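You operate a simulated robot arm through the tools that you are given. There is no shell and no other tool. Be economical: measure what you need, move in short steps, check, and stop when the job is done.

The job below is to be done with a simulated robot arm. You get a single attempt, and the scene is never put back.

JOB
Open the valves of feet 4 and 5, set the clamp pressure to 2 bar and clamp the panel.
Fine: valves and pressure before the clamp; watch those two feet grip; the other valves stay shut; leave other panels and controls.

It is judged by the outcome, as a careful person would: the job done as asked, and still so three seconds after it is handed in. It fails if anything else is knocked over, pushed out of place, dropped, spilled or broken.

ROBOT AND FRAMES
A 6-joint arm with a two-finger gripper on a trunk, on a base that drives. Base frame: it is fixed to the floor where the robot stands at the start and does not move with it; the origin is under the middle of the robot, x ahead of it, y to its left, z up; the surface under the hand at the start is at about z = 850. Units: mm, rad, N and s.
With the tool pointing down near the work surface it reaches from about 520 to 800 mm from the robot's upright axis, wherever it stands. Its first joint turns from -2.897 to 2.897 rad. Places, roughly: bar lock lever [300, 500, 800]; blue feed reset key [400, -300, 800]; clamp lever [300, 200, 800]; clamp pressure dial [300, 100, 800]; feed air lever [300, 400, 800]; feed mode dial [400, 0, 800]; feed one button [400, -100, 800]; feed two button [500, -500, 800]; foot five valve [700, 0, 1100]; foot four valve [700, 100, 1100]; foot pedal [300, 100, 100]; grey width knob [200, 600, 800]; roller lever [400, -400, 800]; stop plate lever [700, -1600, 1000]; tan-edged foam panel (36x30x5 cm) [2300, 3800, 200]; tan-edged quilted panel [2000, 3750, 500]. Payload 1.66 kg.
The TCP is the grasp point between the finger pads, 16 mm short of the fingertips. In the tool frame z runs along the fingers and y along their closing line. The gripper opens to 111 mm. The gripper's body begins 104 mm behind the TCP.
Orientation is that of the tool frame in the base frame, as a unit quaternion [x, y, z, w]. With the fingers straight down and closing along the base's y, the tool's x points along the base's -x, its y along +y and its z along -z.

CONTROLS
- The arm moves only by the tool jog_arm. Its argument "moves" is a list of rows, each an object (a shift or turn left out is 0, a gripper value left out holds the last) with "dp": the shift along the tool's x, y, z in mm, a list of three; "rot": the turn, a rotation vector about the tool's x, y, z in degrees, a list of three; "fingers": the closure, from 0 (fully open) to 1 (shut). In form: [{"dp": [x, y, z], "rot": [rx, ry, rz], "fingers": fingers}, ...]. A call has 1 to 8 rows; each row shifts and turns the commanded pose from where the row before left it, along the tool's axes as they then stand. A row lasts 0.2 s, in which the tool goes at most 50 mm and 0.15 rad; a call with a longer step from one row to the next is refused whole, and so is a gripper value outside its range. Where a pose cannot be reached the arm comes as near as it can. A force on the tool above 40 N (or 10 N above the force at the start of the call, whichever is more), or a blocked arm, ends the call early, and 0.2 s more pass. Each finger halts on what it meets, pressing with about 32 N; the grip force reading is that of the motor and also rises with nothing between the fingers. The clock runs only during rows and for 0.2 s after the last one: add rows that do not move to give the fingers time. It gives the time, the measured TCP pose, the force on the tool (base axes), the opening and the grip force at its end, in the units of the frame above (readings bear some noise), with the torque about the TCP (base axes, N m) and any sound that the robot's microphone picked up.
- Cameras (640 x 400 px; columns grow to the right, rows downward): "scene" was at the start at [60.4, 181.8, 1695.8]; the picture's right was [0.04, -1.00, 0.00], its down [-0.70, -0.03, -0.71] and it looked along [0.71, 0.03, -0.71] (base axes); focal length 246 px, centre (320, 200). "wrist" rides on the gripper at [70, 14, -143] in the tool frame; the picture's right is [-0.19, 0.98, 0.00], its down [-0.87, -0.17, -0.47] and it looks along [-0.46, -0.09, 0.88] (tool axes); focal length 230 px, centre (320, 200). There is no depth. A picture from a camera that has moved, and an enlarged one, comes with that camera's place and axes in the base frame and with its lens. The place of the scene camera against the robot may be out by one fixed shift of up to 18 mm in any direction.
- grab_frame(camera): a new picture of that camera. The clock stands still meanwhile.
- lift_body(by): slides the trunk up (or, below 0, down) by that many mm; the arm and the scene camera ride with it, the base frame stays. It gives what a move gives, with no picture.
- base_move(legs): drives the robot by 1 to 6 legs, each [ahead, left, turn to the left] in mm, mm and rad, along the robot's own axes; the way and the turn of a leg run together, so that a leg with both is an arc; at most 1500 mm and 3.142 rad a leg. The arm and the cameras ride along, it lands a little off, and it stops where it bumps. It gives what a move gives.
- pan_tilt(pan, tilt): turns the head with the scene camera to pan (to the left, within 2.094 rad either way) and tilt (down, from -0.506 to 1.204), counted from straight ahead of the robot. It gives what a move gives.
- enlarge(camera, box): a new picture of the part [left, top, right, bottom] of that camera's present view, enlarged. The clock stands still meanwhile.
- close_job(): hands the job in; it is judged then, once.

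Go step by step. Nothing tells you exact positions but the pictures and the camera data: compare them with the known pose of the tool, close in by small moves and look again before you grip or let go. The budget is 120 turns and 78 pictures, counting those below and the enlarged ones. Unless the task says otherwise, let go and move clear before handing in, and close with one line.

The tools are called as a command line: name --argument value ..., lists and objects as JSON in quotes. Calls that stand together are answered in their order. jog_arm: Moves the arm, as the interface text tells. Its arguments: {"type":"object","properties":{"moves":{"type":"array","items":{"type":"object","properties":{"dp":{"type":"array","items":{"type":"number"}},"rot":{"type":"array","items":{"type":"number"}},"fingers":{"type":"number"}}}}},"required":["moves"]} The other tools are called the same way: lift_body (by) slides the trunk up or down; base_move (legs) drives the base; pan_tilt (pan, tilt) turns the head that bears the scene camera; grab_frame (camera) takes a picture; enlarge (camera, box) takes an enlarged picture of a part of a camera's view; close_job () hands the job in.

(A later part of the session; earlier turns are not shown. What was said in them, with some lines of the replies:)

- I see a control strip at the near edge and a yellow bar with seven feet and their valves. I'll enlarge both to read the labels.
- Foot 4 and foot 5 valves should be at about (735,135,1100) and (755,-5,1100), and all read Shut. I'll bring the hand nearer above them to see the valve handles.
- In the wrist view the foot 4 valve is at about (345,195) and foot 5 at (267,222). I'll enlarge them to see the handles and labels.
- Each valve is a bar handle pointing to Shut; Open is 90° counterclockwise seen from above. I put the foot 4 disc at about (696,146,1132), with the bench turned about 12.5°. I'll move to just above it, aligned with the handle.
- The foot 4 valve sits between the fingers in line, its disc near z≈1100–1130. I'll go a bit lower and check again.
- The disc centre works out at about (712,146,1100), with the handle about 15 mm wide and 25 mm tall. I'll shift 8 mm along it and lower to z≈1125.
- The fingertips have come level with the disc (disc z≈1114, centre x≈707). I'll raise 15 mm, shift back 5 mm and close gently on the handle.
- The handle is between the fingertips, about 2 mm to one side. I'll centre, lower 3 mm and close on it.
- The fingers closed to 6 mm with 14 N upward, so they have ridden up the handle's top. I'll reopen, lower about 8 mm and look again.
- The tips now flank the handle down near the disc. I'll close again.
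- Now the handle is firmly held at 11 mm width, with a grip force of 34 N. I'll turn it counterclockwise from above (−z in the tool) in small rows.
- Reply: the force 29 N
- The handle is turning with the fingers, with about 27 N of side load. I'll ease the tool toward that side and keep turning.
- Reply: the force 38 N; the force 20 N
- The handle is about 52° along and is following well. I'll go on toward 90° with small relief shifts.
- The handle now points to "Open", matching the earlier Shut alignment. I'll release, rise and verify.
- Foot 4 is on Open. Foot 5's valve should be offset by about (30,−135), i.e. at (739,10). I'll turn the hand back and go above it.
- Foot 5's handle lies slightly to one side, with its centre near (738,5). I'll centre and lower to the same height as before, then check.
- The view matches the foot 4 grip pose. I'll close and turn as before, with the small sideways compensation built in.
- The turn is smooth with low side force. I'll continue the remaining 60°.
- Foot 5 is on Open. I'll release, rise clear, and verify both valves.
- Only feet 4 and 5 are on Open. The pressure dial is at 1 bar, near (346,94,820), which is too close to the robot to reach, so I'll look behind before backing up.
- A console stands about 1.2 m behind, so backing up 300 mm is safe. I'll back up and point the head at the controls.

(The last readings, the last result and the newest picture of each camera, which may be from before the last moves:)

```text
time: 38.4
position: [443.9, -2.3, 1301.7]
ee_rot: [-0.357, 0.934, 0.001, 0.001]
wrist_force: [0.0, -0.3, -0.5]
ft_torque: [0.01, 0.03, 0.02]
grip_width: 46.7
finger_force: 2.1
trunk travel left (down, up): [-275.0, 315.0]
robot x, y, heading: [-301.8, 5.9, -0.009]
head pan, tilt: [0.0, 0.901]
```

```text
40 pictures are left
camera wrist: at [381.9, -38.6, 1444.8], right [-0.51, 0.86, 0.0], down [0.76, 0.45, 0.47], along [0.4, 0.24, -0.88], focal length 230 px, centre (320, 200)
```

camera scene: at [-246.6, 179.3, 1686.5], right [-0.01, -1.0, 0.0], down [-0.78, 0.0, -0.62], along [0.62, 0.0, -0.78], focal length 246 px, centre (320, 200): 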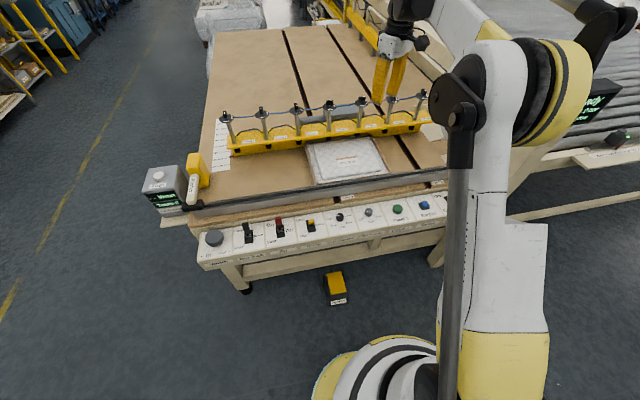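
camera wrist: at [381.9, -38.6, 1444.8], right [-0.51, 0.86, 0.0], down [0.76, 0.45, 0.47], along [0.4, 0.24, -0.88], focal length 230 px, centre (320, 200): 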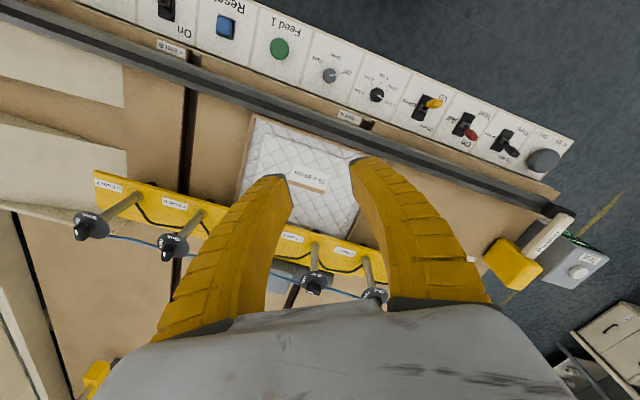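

Both fully in view. I'll swing the hand over the pressure dial at about (345,92), staying 150 mm above, and look.

jog_arm --moves '[{"rot": [0, 0, 7.4]}, {"rot": [0, 0, 7.4]}, {"rot": [0, 0, 7.4]}, {"rot": [0, 0, 7.4]}, {"dp": [27, 37, 0]}, {"dp": [27, 37, 0]}, {"dp": [27, 37, 0]}, {}]'

jog_arm --moves '[{"dp": [0, 0, 48]}, {"dp": [0, 0, 48]}, {"dp": [0, 0, 48]}, {"dp": [0, 0, 48]}, {"dp": [0, 0, 48]}, {"dp": [0, 0, 48]}, {}]'

grab_frame --camera "wrist"

enlarge --camera "scene" --box '[280, 175, 400, 250]'

```text
time: 40.2
position: [341.8, 87.5, 1302.5]
ee_rot: [-0.107, 0.994, 0.001, -0.001]
wrist_force: [-0.5, -0.3, 0.4]
ft_torque: [0.01, 0.01, 0.02]
grip_width: 46.5
finger_force: 1.3
trunk travel left (down, up): [-275.0, 315.0]
robot x, y, heading: [-305.2, -1.7, -0.004]
head pan, tilt: [0.0, 0.901]
```

```text
time: 41.8
position: [338.5, 89.0, 1012.1]
ee_rot: [-0.108, 0.994, 0.0, 0.0]
wrist_force: [0.2, -0.1, 0.6]
ft_torque: [0.01, 0.01, 0.0]
grip_width: 46.8
finger_force: 1.5
trunk travel left (down, up): [-275.0, 315.0]
robot x, y, heading: [-302.9, 3.4, -0.004]
head pan, tilt: [0.0, 0.901]
```

```text
39 pictures are left
camera wrist: at [267.0, 88.1, 1156.1], right [-0.02, 1.0, 0.0], down [0.88, 0.02, 0.47], along [0.47, 0.01, -0.88], focal length 230 px, centre (320, 200)
```

wrist: 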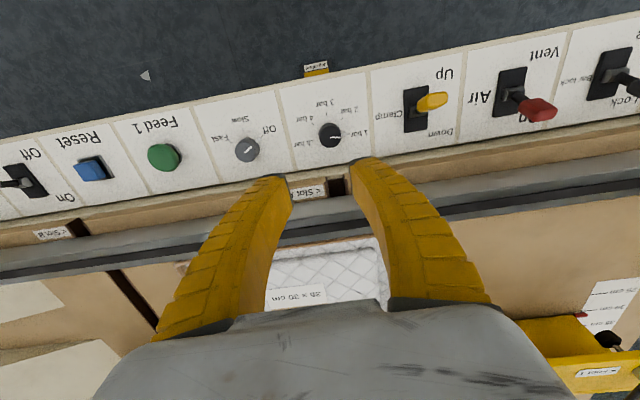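

```text
5.33 times, centred on (340, 212) of scene
camera zoom: at [-247.0, 179.3, 1686.6], right [0.0, -1.0, 0.0], down [-0.78, 0.0, -0.62], along [0.62, 0.0, -0.78], focal length 1315 px, centre (213, 133)
```

zoom: 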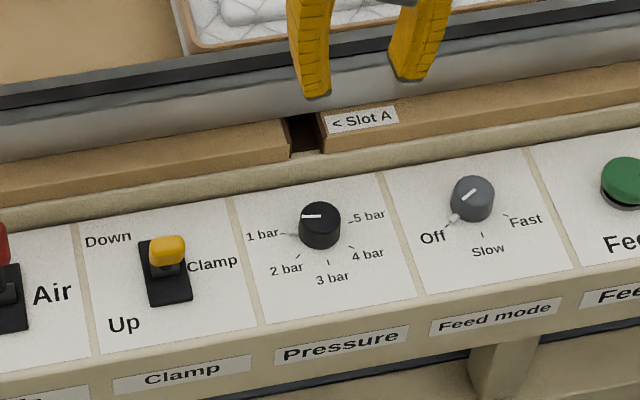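

The clamp lever is in Up and the pressure dial points to 1 bar. I place the dial at about (339,104), top near z≈830, and I'll close in on it.

jog_arm --moves '[{"dp": [-3.7, 14.5, 0], "fingers": 0.45}, {"dp": [0, 0, 46]}, {"dp": [0, 0, 46]}, {}]'

enlarge --camera "wrist" --box '[200, 60, 440, 210]'

enlarge --camera "scene" --box '[300, 185, 380, 235]'

```text
time: 42.8
position: [340.0, 104.2, 923.4]
ee_rot: [-0.107, 0.994, -0.001, 0.0]
wrist_force: [-0.2, 0.5, -0.6]
ft_torque: [-0.02, 0.01, 0.02]
grip_width: 62.9
finger_force: 1.3
trunk travel left (down, up): [-275.0, 315.0]
robot x, y, heading: [-302.3, -2.5, -0.002]
head pan, tilt: [0.0, 0.901]
```

```text
2.67 times, centred on (320, 135) of wrist
camera zoom: at [268.4, 103.0, 1066.5], right [-0.02, 1.0, 0.0], down [0.88, 0.02, 0.47], along [0.47, 0.01, -0.88], focal length 614 px, centre (320, 373)
```

zoom: 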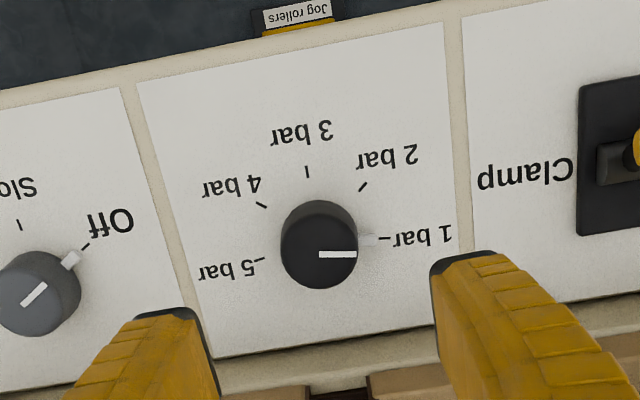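

```text
8.00 times, centred on (340, 210) of scene
camera zoom: at [-247.0, 179.3, 1686.6], right [0.0, -1.0, 0.0], down [-0.78, 0.0, -0.62], along [0.62, 0.0, -0.78], focal length 1972 px, centre (160, 120)
```

zoom: 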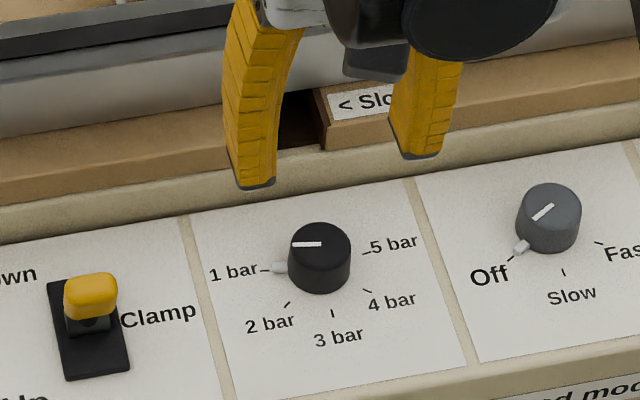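

The dial top is at about (334,104,853), diameter about 28 mm, and the 1→2 bar step is roughly 50° counterclockwise. I'll align over it and descend partway.

jog_arm --moves '[{"dp": [6, 1, 0]}, {"dp": [0, 0, 15]}, {"dp": [0, 0, 15]}, {}]'

enlarge --camera "wrist" --box '[200, 80, 440, 230]'

enlarge --camera "scene" --box '[300, 185, 380, 235]'

```text
time: 43.8
position: [333.2, 102.6, 890.9]
ee_rot: [-0.108, 0.994, 0.0, 0.0]
wrist_force: [0.1, 0.3, -0.1]
ft_torque: [0.01, -0.02, 0.0]
grip_width: 62.7
finger_force: 0.8
trunk travel left (down, up): [-275.0, 315.0]
robot x, y, heading: [-298.0, 5.3, -0.013]
head pan, tilt: [0.0, 0.901]
```

```text
2.67 times, centred on (320, 155) of wrist
camera zoom: at [262.1, 102.2, 1034.5], right [-0.02, 1.0, 0.0], down [0.88, 0.02, 0.47], along [0.47, 0.01, -0.88], focal length 614 px, centre (320, 320)
```

zoom: 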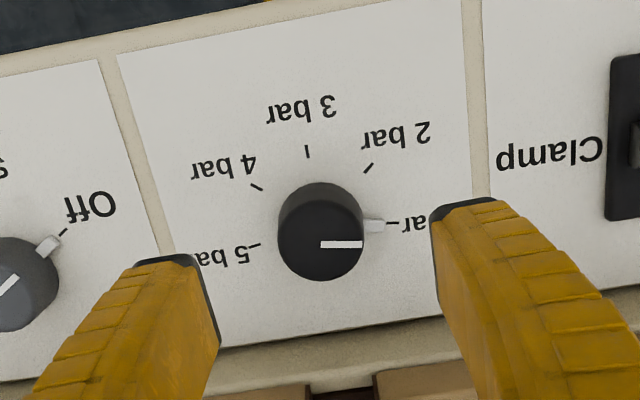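

```text
8.00 times, centred on (340, 210) of scene
camera zoom: at [-246.7, 179.3, 1686.5], right [0.0, -1.0, 0.0], down [-0.78, 0.0, -0.62], along [0.62, 0.0, -0.78], focal length 1972 px, centre (160, 120)
```

zoom: 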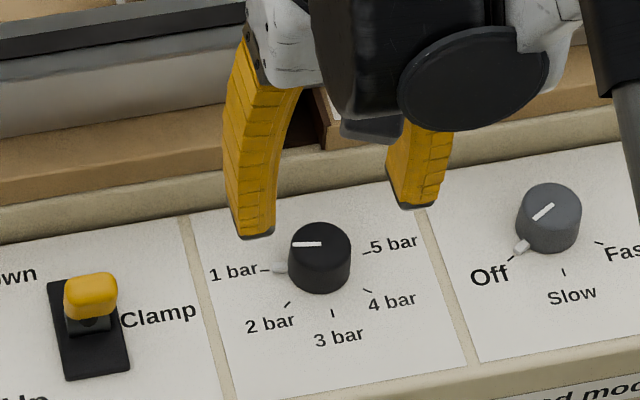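

The dial stays centred between the fingers in the wrist view. I'll go down another 20 mm and look again.

jog_arm --moves '[{"dp": [0, 0, 10]}, {"dp": [0, 0, 10]}, {}]'

enlarge --camera "wrist" --box '[200, 90, 440, 240]'

enlarge --camera "scene" --box '[310, 192, 370, 229]'

```text
time: 44.6
position: [333.5, 101.8, 870.9]
ee_rot: [-0.107, 0.994, 0.001, 0.0]
wrist_force: [0.3, 0.3, 0.7]
ft_torque: [0.02, 0.02, -0.03]
grip_width: 63.2
finger_force: 1.1
trunk travel left (down, up): [-275.0, 315.0]
robot x, y, heading: [-302.3, 2.1, -0.007]
head pan, tilt: [0.0, 0.901]
```

```text
2.67 times, centred on (320, 165) of wrist
camera zoom: at [262.4, 102.4, 1013.8], right [-0.02, 1.0, 0.0], down [0.88, 0.02, 0.47], along [0.47, 0.01, -0.88], focal length 614 px, centre (320, 293)
```

zoom: 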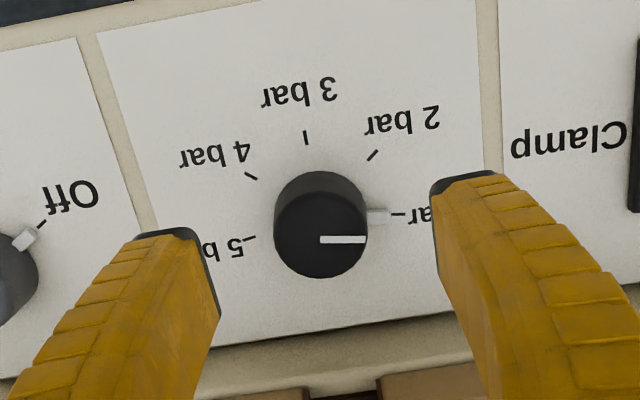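

```text
10.67 times, centred on (340, 210) of scene
camera zoom: at [-246.7, 179.3, 1686.5], right [0.0, -1.0, 0.0], down [-0.78, 0.0, -0.62], along [0.62, 0.0, -0.78], focal length 2629 px, centre (107, 88)
```

zoom: 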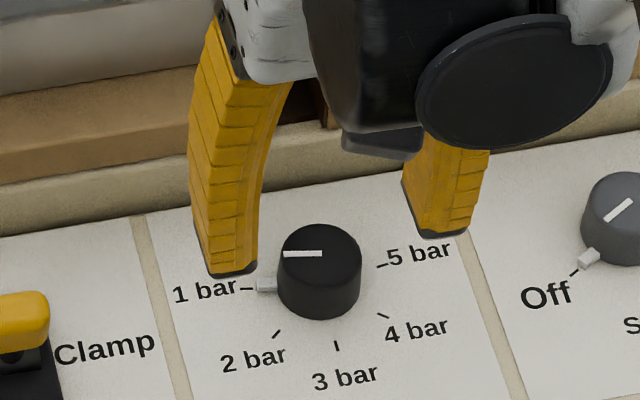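

The dial's top is near z≈835 and x≈340. I'll shift 6 mm forward, lower 15 mm, and check.

jog_arm --moves '[{"dp": [-5, 1, 0]}, {"dp": [0, 0, 8]}, {"dp": [0, 0, 8]}, {}]'

enlarge --camera "wrist" --box '[200, 90, 440, 240]'

enlarge --camera "scene" --box '[310, 192, 370, 229]'

```text
time: 45.6
position: [339.4, 104.4, 854.9]
ee_rot: [-0.107, 0.994, 0.0, 0.0]
wrist_force: [-0.3, -0.6, 0.3]
ft_torque: [-0.03, -0.01, 0.01]
grip_width: 63.1
finger_force: 1.6
trunk travel left (down, up): [-275.0, 315.0]
robot x, y, heading: [-299.8, 2.1, -0.001]
head pan, tilt: [0.0, 0.901]
```

```text
2.67 times, centred on (320, 165) of wrist
camera zoom: at [267.7, 103.8, 998.5], right [-0.02, 1.0, 0.0], down [0.88, 0.02, 0.47], along [0.47, 0.01, -0.88], focal length 614 px, centre (320, 293)
```

zoom: 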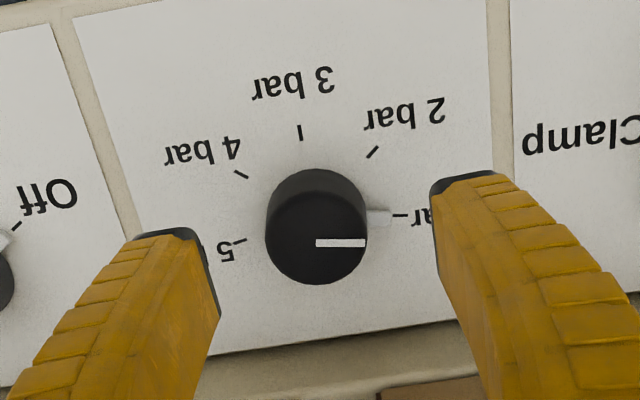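

```text
10.67 times, centred on (340, 210) of scene
camera zoom: at [-246.7, 179.3, 1686.5], right [0.0, -1.0, 0.0], down [-0.78, 0.0, -0.62], along [0.62, 0.0, -0.78], focal length 2629 px, centre (107, 88)
```

zoom: 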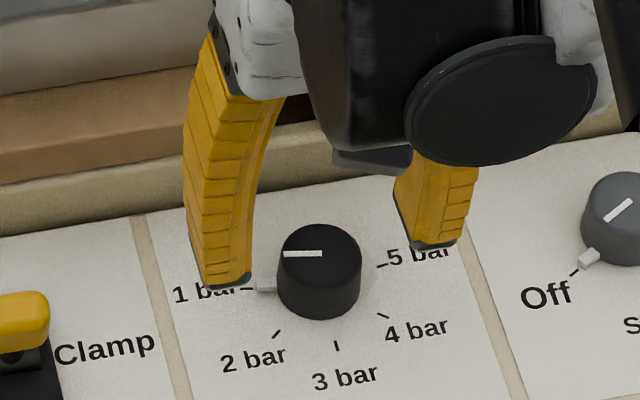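

The dial's top is near z≈824 at (343,104). A pointer nub sticks out low on the side, so I'll grip just the upper part of the knob, above the nub.

jog_arm --moves '[{"dp": [-3, -1, 10]}, {"dp": [0, 0, 10]}, {"dp": [0, 0, 5], "fingers": 0.6}, {}]'

enlarge --camera "wrist" --box '[200, 90, 440, 240]'

enlarge --camera "scene" --box '[310, 192, 370, 229]'

```text
time: 46.6
position: [341.8, 103.8, 829.6]
ee_rot: [-0.108, 0.994, -0.001, 0.0]
wrist_force: [-0.1, 0.3, -0.1]
ft_torque: [-0.01, 0.01, -0.01]
grip_width: 46.8
finger_force: 2.2
trunk travel left (down, up): [-275.0, 315.0]
robot x, y, heading: [-301.2, 0.3, -0.005]
head pan, tilt: [0.0, 0.901]
```

```text
2.67 times, centred on (320, 165) of wrist
camera zoom: at [270.7, 103.5, 973.0], right [-0.02, 1.0, 0.0], down [0.88, 0.02, 0.47], along [0.47, 0.01, -0.88], focal length 614 px, centre (320, 293)
```

zoom: 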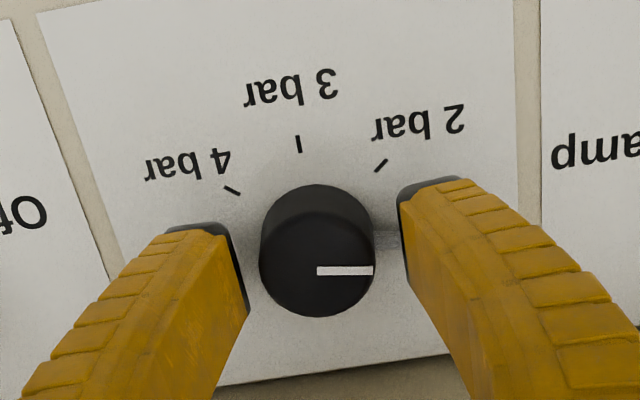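

```text
10.67 times, centred on (340, 210) of scene
camera zoom: at [-246.7, 179.3, 1686.5], right [0.0, -1.0, 0.0], down [-0.78, 0.0, -0.62], along [0.62, 0.0, -0.78], focal length 2629 px, centre (107, 88)
```

zoom: 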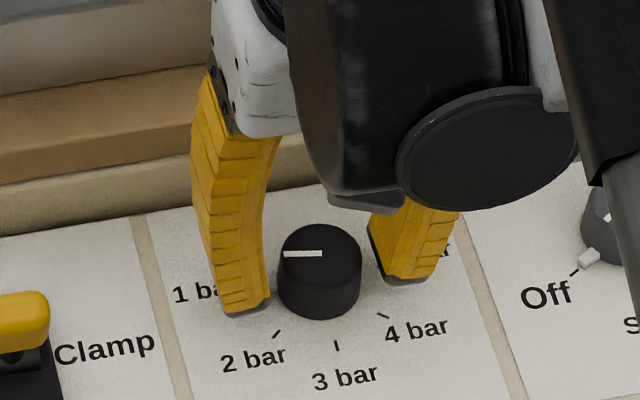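

The knob is centred between the fingers with the tips about 10 mm below its top. I'll close on it.

jog_arm --moves '[{"fingers": 0.7}, {"fingers": 0.8}, {}, {}]'

enlarge --camera "wrist" --box '[200, 90, 440, 240]'

```text
time: 47.6
position: [343.3, 103.8, 829.2]
ee_rot: [-0.107, 0.994, 0.0, -0.001]
wrist_force: [8.7, -5.7, 5.4]
ft_torque: [0.06, -0.42, -0.02]
grip_width: 26.0
finger_force: 33.9
trunk travel left (down, up): [-275.0, 315.0]
robot x, y, heading: [-304.0, 2.1, -0.002]
head pan, tilt: [0.0, 0.901]
```

```text
2.67 times, centred on (320, 165) of wrist
camera zoom: at [271.2, 102.7, 973.2], right [-0.02, 1.0, 0.0], down [0.88, 0.02, 0.47], along [0.47, 0.01, -0.88], focal length 614 px, centre (320, 293)
```

zoom: 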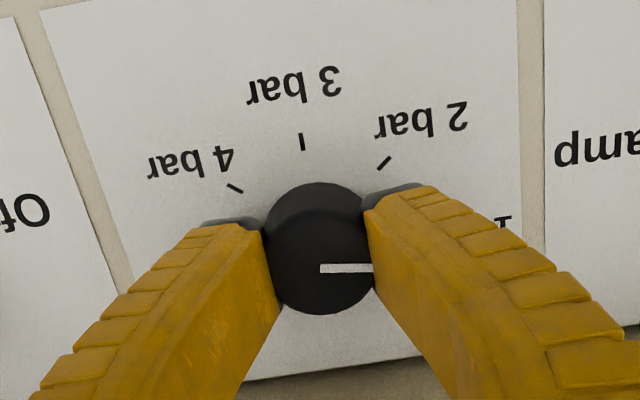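

The knob is gripped at 26 mm. I'll turn counterclockwise about 28° first and check that it follows.

jog_arm --moves '[{"rot": [0, 0, -7]}, {"rot": [0, 0, -7]}, {"rot": [0, 0, -7]}, {"rot": [0, 0, -7]}, {}]'

enlarge --camera "wrist" --box '[200, 90, 440, 240]'

```text
time: 48.8
position: [344.0, 103.4, 829.8]
ee_rot: [-0.345, 0.939, 0.001, 0.0]
wrist_force: [6.9, -13.9, -0.8]
ft_torque: [0.14, -0.2, 0.0]
grip_width: 25.6
finger_force: 34.0
trunk travel left (down, up): [-275.0, 315.0]
robot x, y, heading: [-301.7, 1.2, -0.004]
head pan, tilt: [0.0, 0.901]
```

```text
2.67 times, centred on (320, 165) of wrist
camera zoom: at [280.9, 69.3, 973.7], right [-0.49, 0.87, 0.0], down [0.77, 0.43, 0.47], along [0.41, 0.23, -0.88], focal length 614 px, centre (320, 293)
```

zoom: 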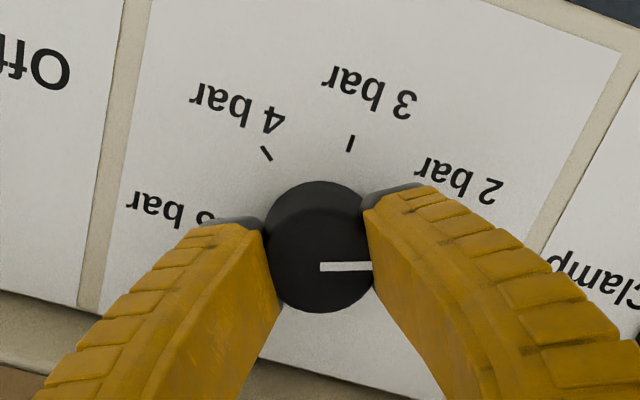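

The knob follows. I'll turn another 22° to reach 2 bar.

jog_arm --moves '[{"rot": [0, 0, -7]}, {"rot": [0, 0, -7]}, {"rot": [0, 0, -7]}, {}]'

jog_arm --moves '[{"fingers": 0.55}, {}, {}, {"dp": [0, 0, -40]}, {"dp": [0, 0, -40]}, {"rot": [0, 0, 7.5]}, {"rot": [0, 0, 7.5]}, {"rot": [0, 0, 7.5]}]'

enlarge --camera "wrist" --box '[200, 60, 440, 210]'

enlarge --camera "scene" --box '[310, 192, 370, 229]'

```text
time: 49.8
position: [344.3, 103.8, 830.4]
ee_rot: [-0.51, 0.86, 0.0, -0.001]
wrist_force: [6.4, -17.9, -0.5]
ft_torque: [-0.12, 0.04, 0.0]
grip_width: 24.8
finger_force: 33.8
trunk travel left (down, up): [-275.0, 315.0]
robot x, y, heading: [-301.3, 0.6, -0.002]
head pan, tilt: [0.0, 0.901]
```

```text
time: 51.6
position: [344.0, 105.1, 911.6]
ee_rot: [-0.331, 0.944, 0.0, 0.0]
wrist_force: [-0.9, 0.4, 0.2]
ft_torque: [0.03, 0.0, -0.03]
grip_width: 52.3
finger_force: 1.8
trunk travel left (down, up): [-275.0, 315.0]
robot x, y, heading: [-302.3, -0.0, -0.008]
head pan, tilt: [0.0, 0.901]
```

```text
2.67 times, centred on (320, 135) of wrist
camera zoom: at [279.8, 73.3, 1054.4], right [-0.47, 0.88, 0.0], down [0.78, 0.41, 0.47], along [0.42, 0.22, -0.88], focal length 614 px, centre (320, 373)
```

zoom: 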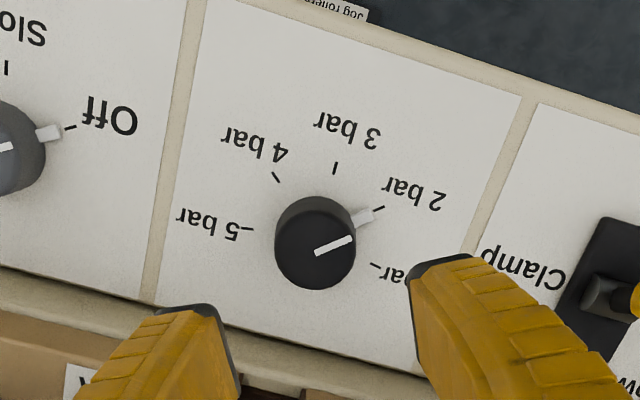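

```text
10.67 times, centred on (340, 210) of scene
camera zoom: at [-246.6, 179.3, 1686.5], right [0.0, -1.0, 0.0], down [-0.78, 0.0, -0.62], along [0.62, 0.0, -0.78], focal length 2629 px, centre (107, 88)
```

zoom: 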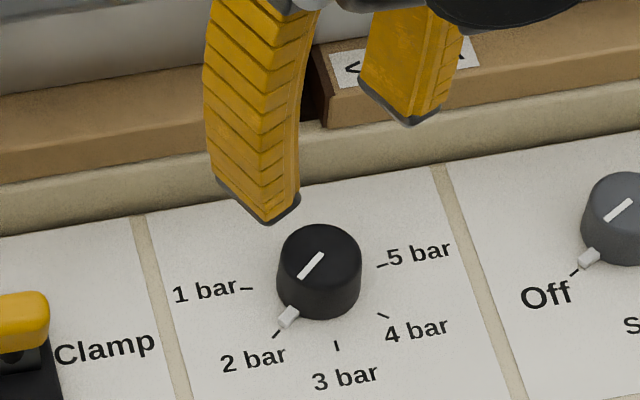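

The dial points exactly at 2 bar. Now the clamp lever, with its slot near (305,225), in Up; I'll move above it and look.

jog_arm --moves '[{"rot": [0, 0, 6.5], "dp": [0, 0, -20]}, {"rot": [0, 0, 6.5]}, {"rot": [0, 0, 6.5]}, {"rot": [0, 0, 6.5]}, {"dp": [4, 42, 0]}, {"dp": [4, 42, 0]}, {"dp": [4, 42, 0]}, {}]'

grab_frame --camera "wrist"

enlarge --camera "scene" --box '[270, 192, 350, 242]'

```text
time: 53.4
position: [301.7, 224.8, 931.7]
ee_rot: [-0.111, 0.994, 0.0, -0.001]
wrist_force: [0.0, 1.0, -1.0]
ft_torque: [0.0, -0.01, 0.03]
grip_width: 52.1
finger_force: 1.6
trunk travel left (down, up): [-275.0, 315.0]
robot x, y, heading: [-304.5, 4.0, -0.006]
head pan, tilt: [0.0, 0.901]
```

```text
23 pictures are left
camera wrist: at [230.4, 223.2, 1074.7], right [-0.03, 1.0, 0.0], down [0.88, 0.03, 0.47], along [0.47, 0.02, -0.88], focal length 230 px, centre (320, 200)
```

wrist: 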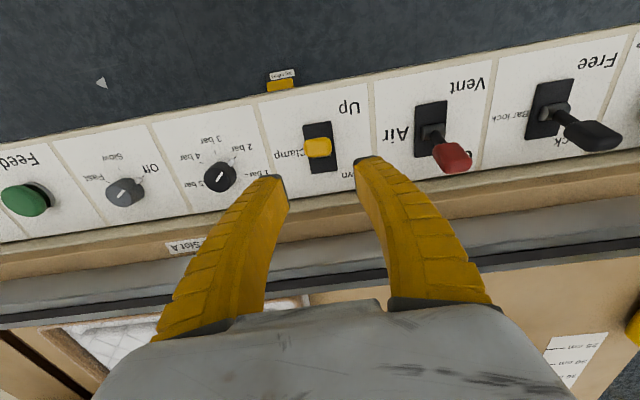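

```text
8.00 times, centred on (310, 217) of scene
camera zoom: at [-246.5, 179.0, 1686.5], right [-0.01, -1.0, 0.0], down [-0.78, 0.0, -0.62], along [0.62, 0.0, -0.78], focal length 1972 px, centre (400, 64)
```

zoom: 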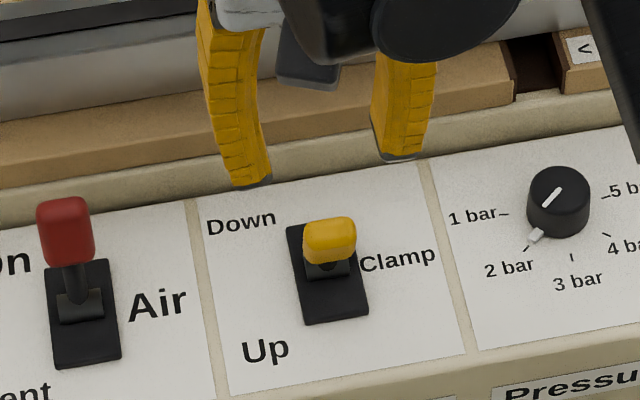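

enlarge --camera "wrist" --box '[250, 90, 390, 178]'

```text
4.55 times, centred on (320, 134) of wrist
camera zoom: at [230.4, 223.2, 1074.7], right [-0.03, 1.0, 0.0], down [0.88, 0.03, 0.47], along [0.47, 0.02, -0.88], focal length 1046 px, centre (320, 500)
```

zoom: 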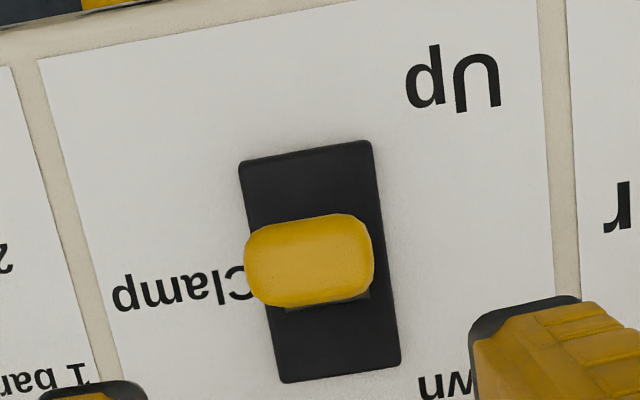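

The clamp lever leans to Up, its yellow knob near (293,224,847); Down is toward +x. I'll close the fingers, go behind the knob on the near side, and lower to knob height.

jog_arm --moves '[{"dp": [20, -1, 0], "fingers": 1.0}, {"dp": [22, 0, 0]}, {}, {"dp": [0, 0, 30]}, {"dp": [0, 0, 25]}, {"dp": [0, 0, 20]}, {}]'

grab_frame --camera "wrist"

enlarge --camera "scene" --box '[270, 192, 350, 242]'

```text
time: 55.0
position: [262.9, 214.8, 855.0]
ee_rot: [-0.111, 0.994, -0.001, 0.0]
wrist_force: [-0.1, -0.7, 0.0]
ft_torque: [0.0, -0.02, -0.01]
grip_width: 0.0
finger_force: 28.7
trunk travel left (down, up): [-275.0, 315.0]
robot x, y, heading: [-300.7, 0.5, -0.003]
head pan, tilt: [0.0, 0.901]
```

```text
20 pictures are left
camera wrist: at [190.3, 213.6, 998.7], right [-0.03, 1.0, 0.0], down [0.88, 0.03, 0.47], along [0.47, 0.02, -0.88], focal length 230 px, centre (320, 200)
```

wrist: 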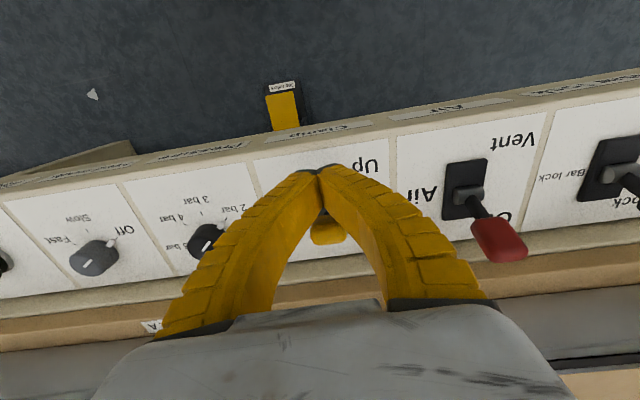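

```text
8.00 times, centred on (310, 217) of scene
camera zoom: at [-246.7, 179.3, 1686.5], right [0.0, -1.0, 0.0], down [-0.78, 0.0, -0.62], along [0.62, 0.0, -0.78], focal length 1972 px, centre (400, 64)
```

zoom: 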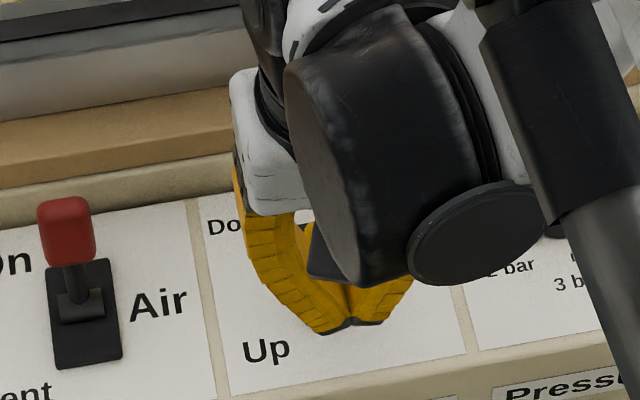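

The knob sits just ahead of the closed fingertips. I'll push toward Down in small steps.

jog_arm --moves '[{"dp": [-6, 0, 0]}, {"dp": [-6, 0, 0]}, {"dp": [-6, 0, 0]}, {}]'

```text
time: 56.0
position: [279.3, 217.8, 856.2]
ee_rot: [-0.111, 0.994, 0.0, 0.0]
wrist_force: [-0.4, -1.4, 0.8]
ft_torque: [-0.01, 0.0, -0.02]
grip_width: 0.1
finger_force: 28.6
trunk travel left (down, up): [-275.0, 315.0]
robot x, y, heading: [-305.6, 4.8, -0.003]
head pan, tilt: [0.0, 0.901]
```

jog_arm --moves '[{"dp": [-6, 0, 0]}, {"dp": [-6, 0, 0]}, {}]'

grab_frame --camera "wrist"

```text
time: 56.8
position: [292.1, 221.2, 856.2]
ee_rot: [-0.112, 0.994, 0.0, 0.0]
wrist_force: [0.3, -0.1, 0.8]
ft_torque: [0.03, 0.0, 0.0]
grip_width: 0.0
finger_force: 28.7
trunk travel left (down, up): [-275.0, 315.0]
robot x, y, heading: [-301.0, 1.6, -0.005]
head pan, tilt: [0.0, 0.901]
```

```text
18 pictures are left
camera wrist: at [219.8, 219.8, 999.0], right [-0.03, 1.0, 0.0], down [0.88, 0.03, 0.47], along [0.47, 0.02, -0.88], focal length 230 px, centre (320, 200)
```

wrist: 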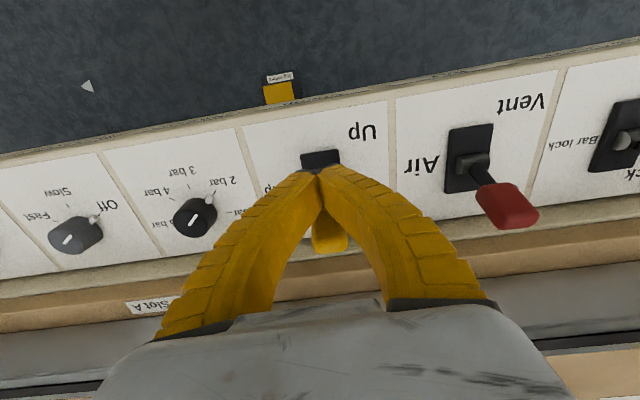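

jog_arm --moves '[{"dp": [-4, 0, 0]}, {"dp": [-4, 0, 0]}, {}]'

grab_frame --camera "wrist"

```text
time: 57.6
position: [297.6, 222.2, 855.7]
ee_rot: [-0.112, 0.994, 0.0, -0.001]
wrist_force: [-8.8, -2.7, -0.4]
ft_torque: [-0.05, 0.08, -0.05]
grip_width: 6.1
finger_force: 28.6
trunk travel left (down, up): [-275.0, 315.0]
robot x, y, heading: [-301.7, -1.8, -0.006]
head pan, tilt: [0.0, 0.901]
```

```text
17 pictures are left
camera wrist: at [226.1, 221.0, 999.4], right [-0.03, 1.0, 0.0], down [0.88, 0.03, 0.47], along [0.47, 0.02, -0.88], focal length 230 px, centre (320, 200)
```

wrist: 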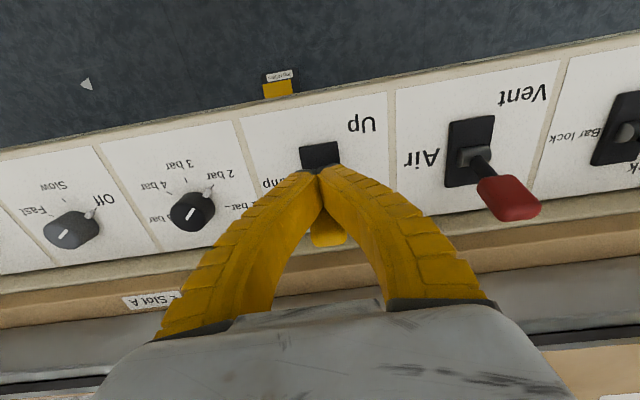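

Resistance appears now: the lever is at its Down stop. I'll back off, rise, and check the lever and the feet.

jog_arm --moves '[{"dp": [10, 0, 0]}, {"dp": [15, 0, 0]}, {"dp": [0, 0, -40]}, {"dp": [0, 0, -45]}, {"dp": [25, -40, 0]}, {"dp": [0, -45, 0]}, {}]'

enlarge --camera "scene" --box '[230, 180, 370, 268]'

enlarge --camera "scene" --box '[210, 80, 450, 230]'

```text
time: 59.2
position: [269.4, 127.2, 939.9]
ee_rot: [-0.113, 0.994, 0.001, 0.001]
wrist_force: [-0.7, -0.3, -0.4]
ft_torque: [0.01, -0.01, 0.03]
grip_width: 0.0
finger_force: 28.3
trunk travel left (down, up): [-275.0, 315.0]
robot x, y, heading: [-301.1, 2.8, -0.006]
head pan, tilt: [0.0, 0.901]
```

```text
4.55 times, centred on (300, 224) of scene
camera zoom: at [-246.8, 179.8, 1686.5], right [0.0, -1.0, 0.0], down [-0.78, 0.0, -0.62], along [0.62, 0.0, -0.78], focal length 1120 px, centre (411, 91)
```

zoom: 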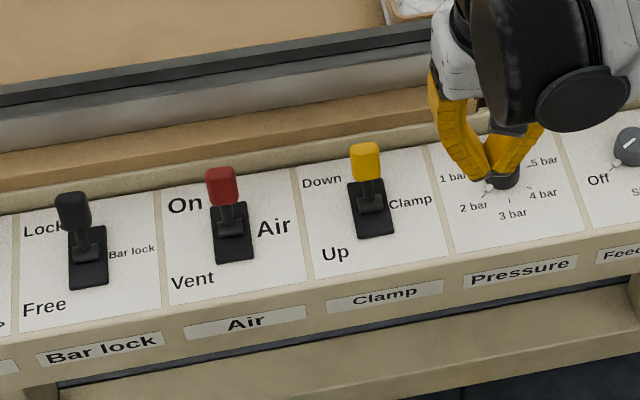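

```text
2.67 times, centred on (330, 155) of scene
camera zoom: at [-246.8, 179.8, 1686.5], right [0.0, -1.0, 0.0], down [-0.78, 0.0, -0.62], along [0.62, 0.0, -0.78], focal length 657 px, centre (293, 320)
```

zoom: 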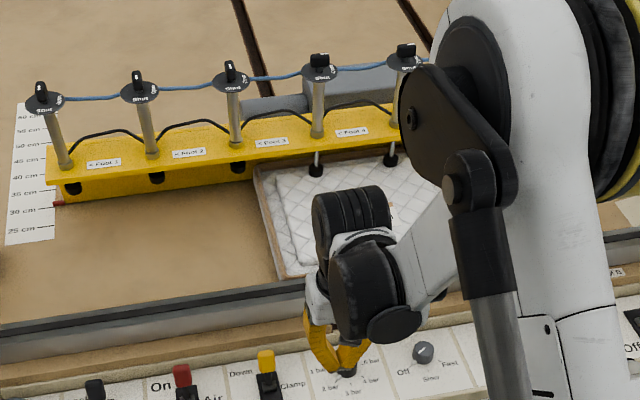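

The lever is Down and feet 4 and 5 have dropped onto the panel. I'll raise the arm out of the way for a clear look.

jog_arm --moves '[{"dp": [0, 0, -45], "fingers": 0.5}, {"dp": [0, 0, -45]}, {"dp": [0, -45, -10]}, {"dp": [0, -45, -10]}, {"dp": [0, -45, -10]}, {"dp": [0, -45, -10]}, {"dp": [0, -45, -10]}, {}]'

grab_frame --camera "scene"

enlarge --camera "scene" --box '[290, 90, 450, 190]'

enlarge --camera "scene" --box '[135, 150, 375, 270]'

```text
time: 61.0
position: [322.2, -89.7, 1080.8]
ee_rot: [-0.112, 0.994, 0.0, 0.0]
wrist_force: [-1.2, -0.5, 0.6]
ft_torque: [-0.01, -0.01, 0.01]
grip_width: 57.8
finger_force: 1.7
trunk travel left (down, up): [-275.0, 315.0]
robot x, y, heading: [-303.0, 4.1, -0.01]
head pan, tilt: [0.0, 0.901]
```

```text
14 pictures are left
camera scene: at [-246.8, 179.9, 1686.4], right [0.0, -1.0, 0.0], down [-0.78, 0.0, -0.62], along [0.62, 0.0, -0.78], focal length 246 px, centre (320, 200)
```

scene: 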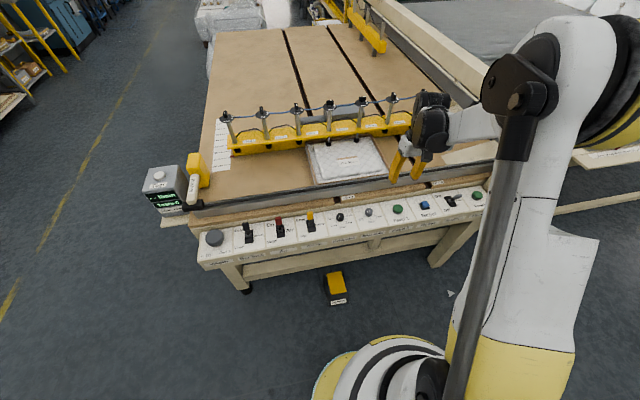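

```text
4.00 times, centred on (370, 140) of scene
camera zoom: at [-246.8, 179.9, 1686.4], right [0.0, -1.0, 0.0], down [-0.78, 0.0, -0.62], along [0.62, 0.0, -0.78], focal length 986 px, centre (120, 440)
```

zoom: 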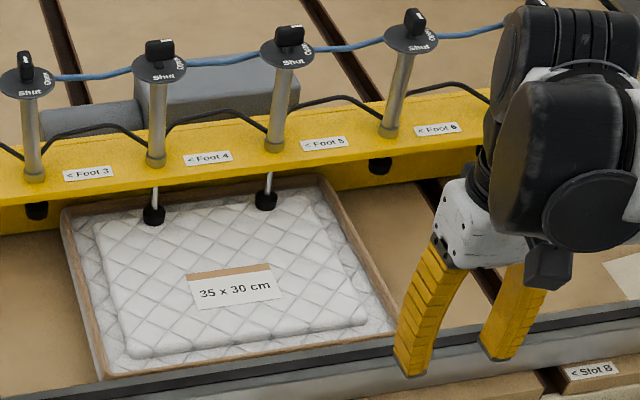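

```text
2.67 times, centred on (255, 210) of scene
camera zoom: at [-246.8, 179.9, 1686.4], right [0.0, -1.0, 0.0], down [-0.78, 0.0, -0.62], along [0.62, 0.0, -0.78], focal length 657 px, centre (493, 173)
```

zoom: 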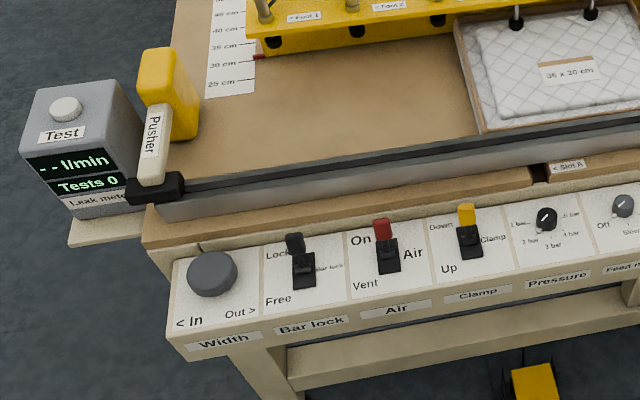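

Feet 4 and 5 are down on the panel, all the other valves are still on Shut, the dial is at 2 bar and the clamp lever is at Down. The arm is clear and empty, so I'm handing in.

close_job

```text
The job is handed in.
```

The valves of feet 4 and 5 are open, the pressure is set to 2 bar, and the panel is clamped with both feet pressed onto it; the other valves are still shut.
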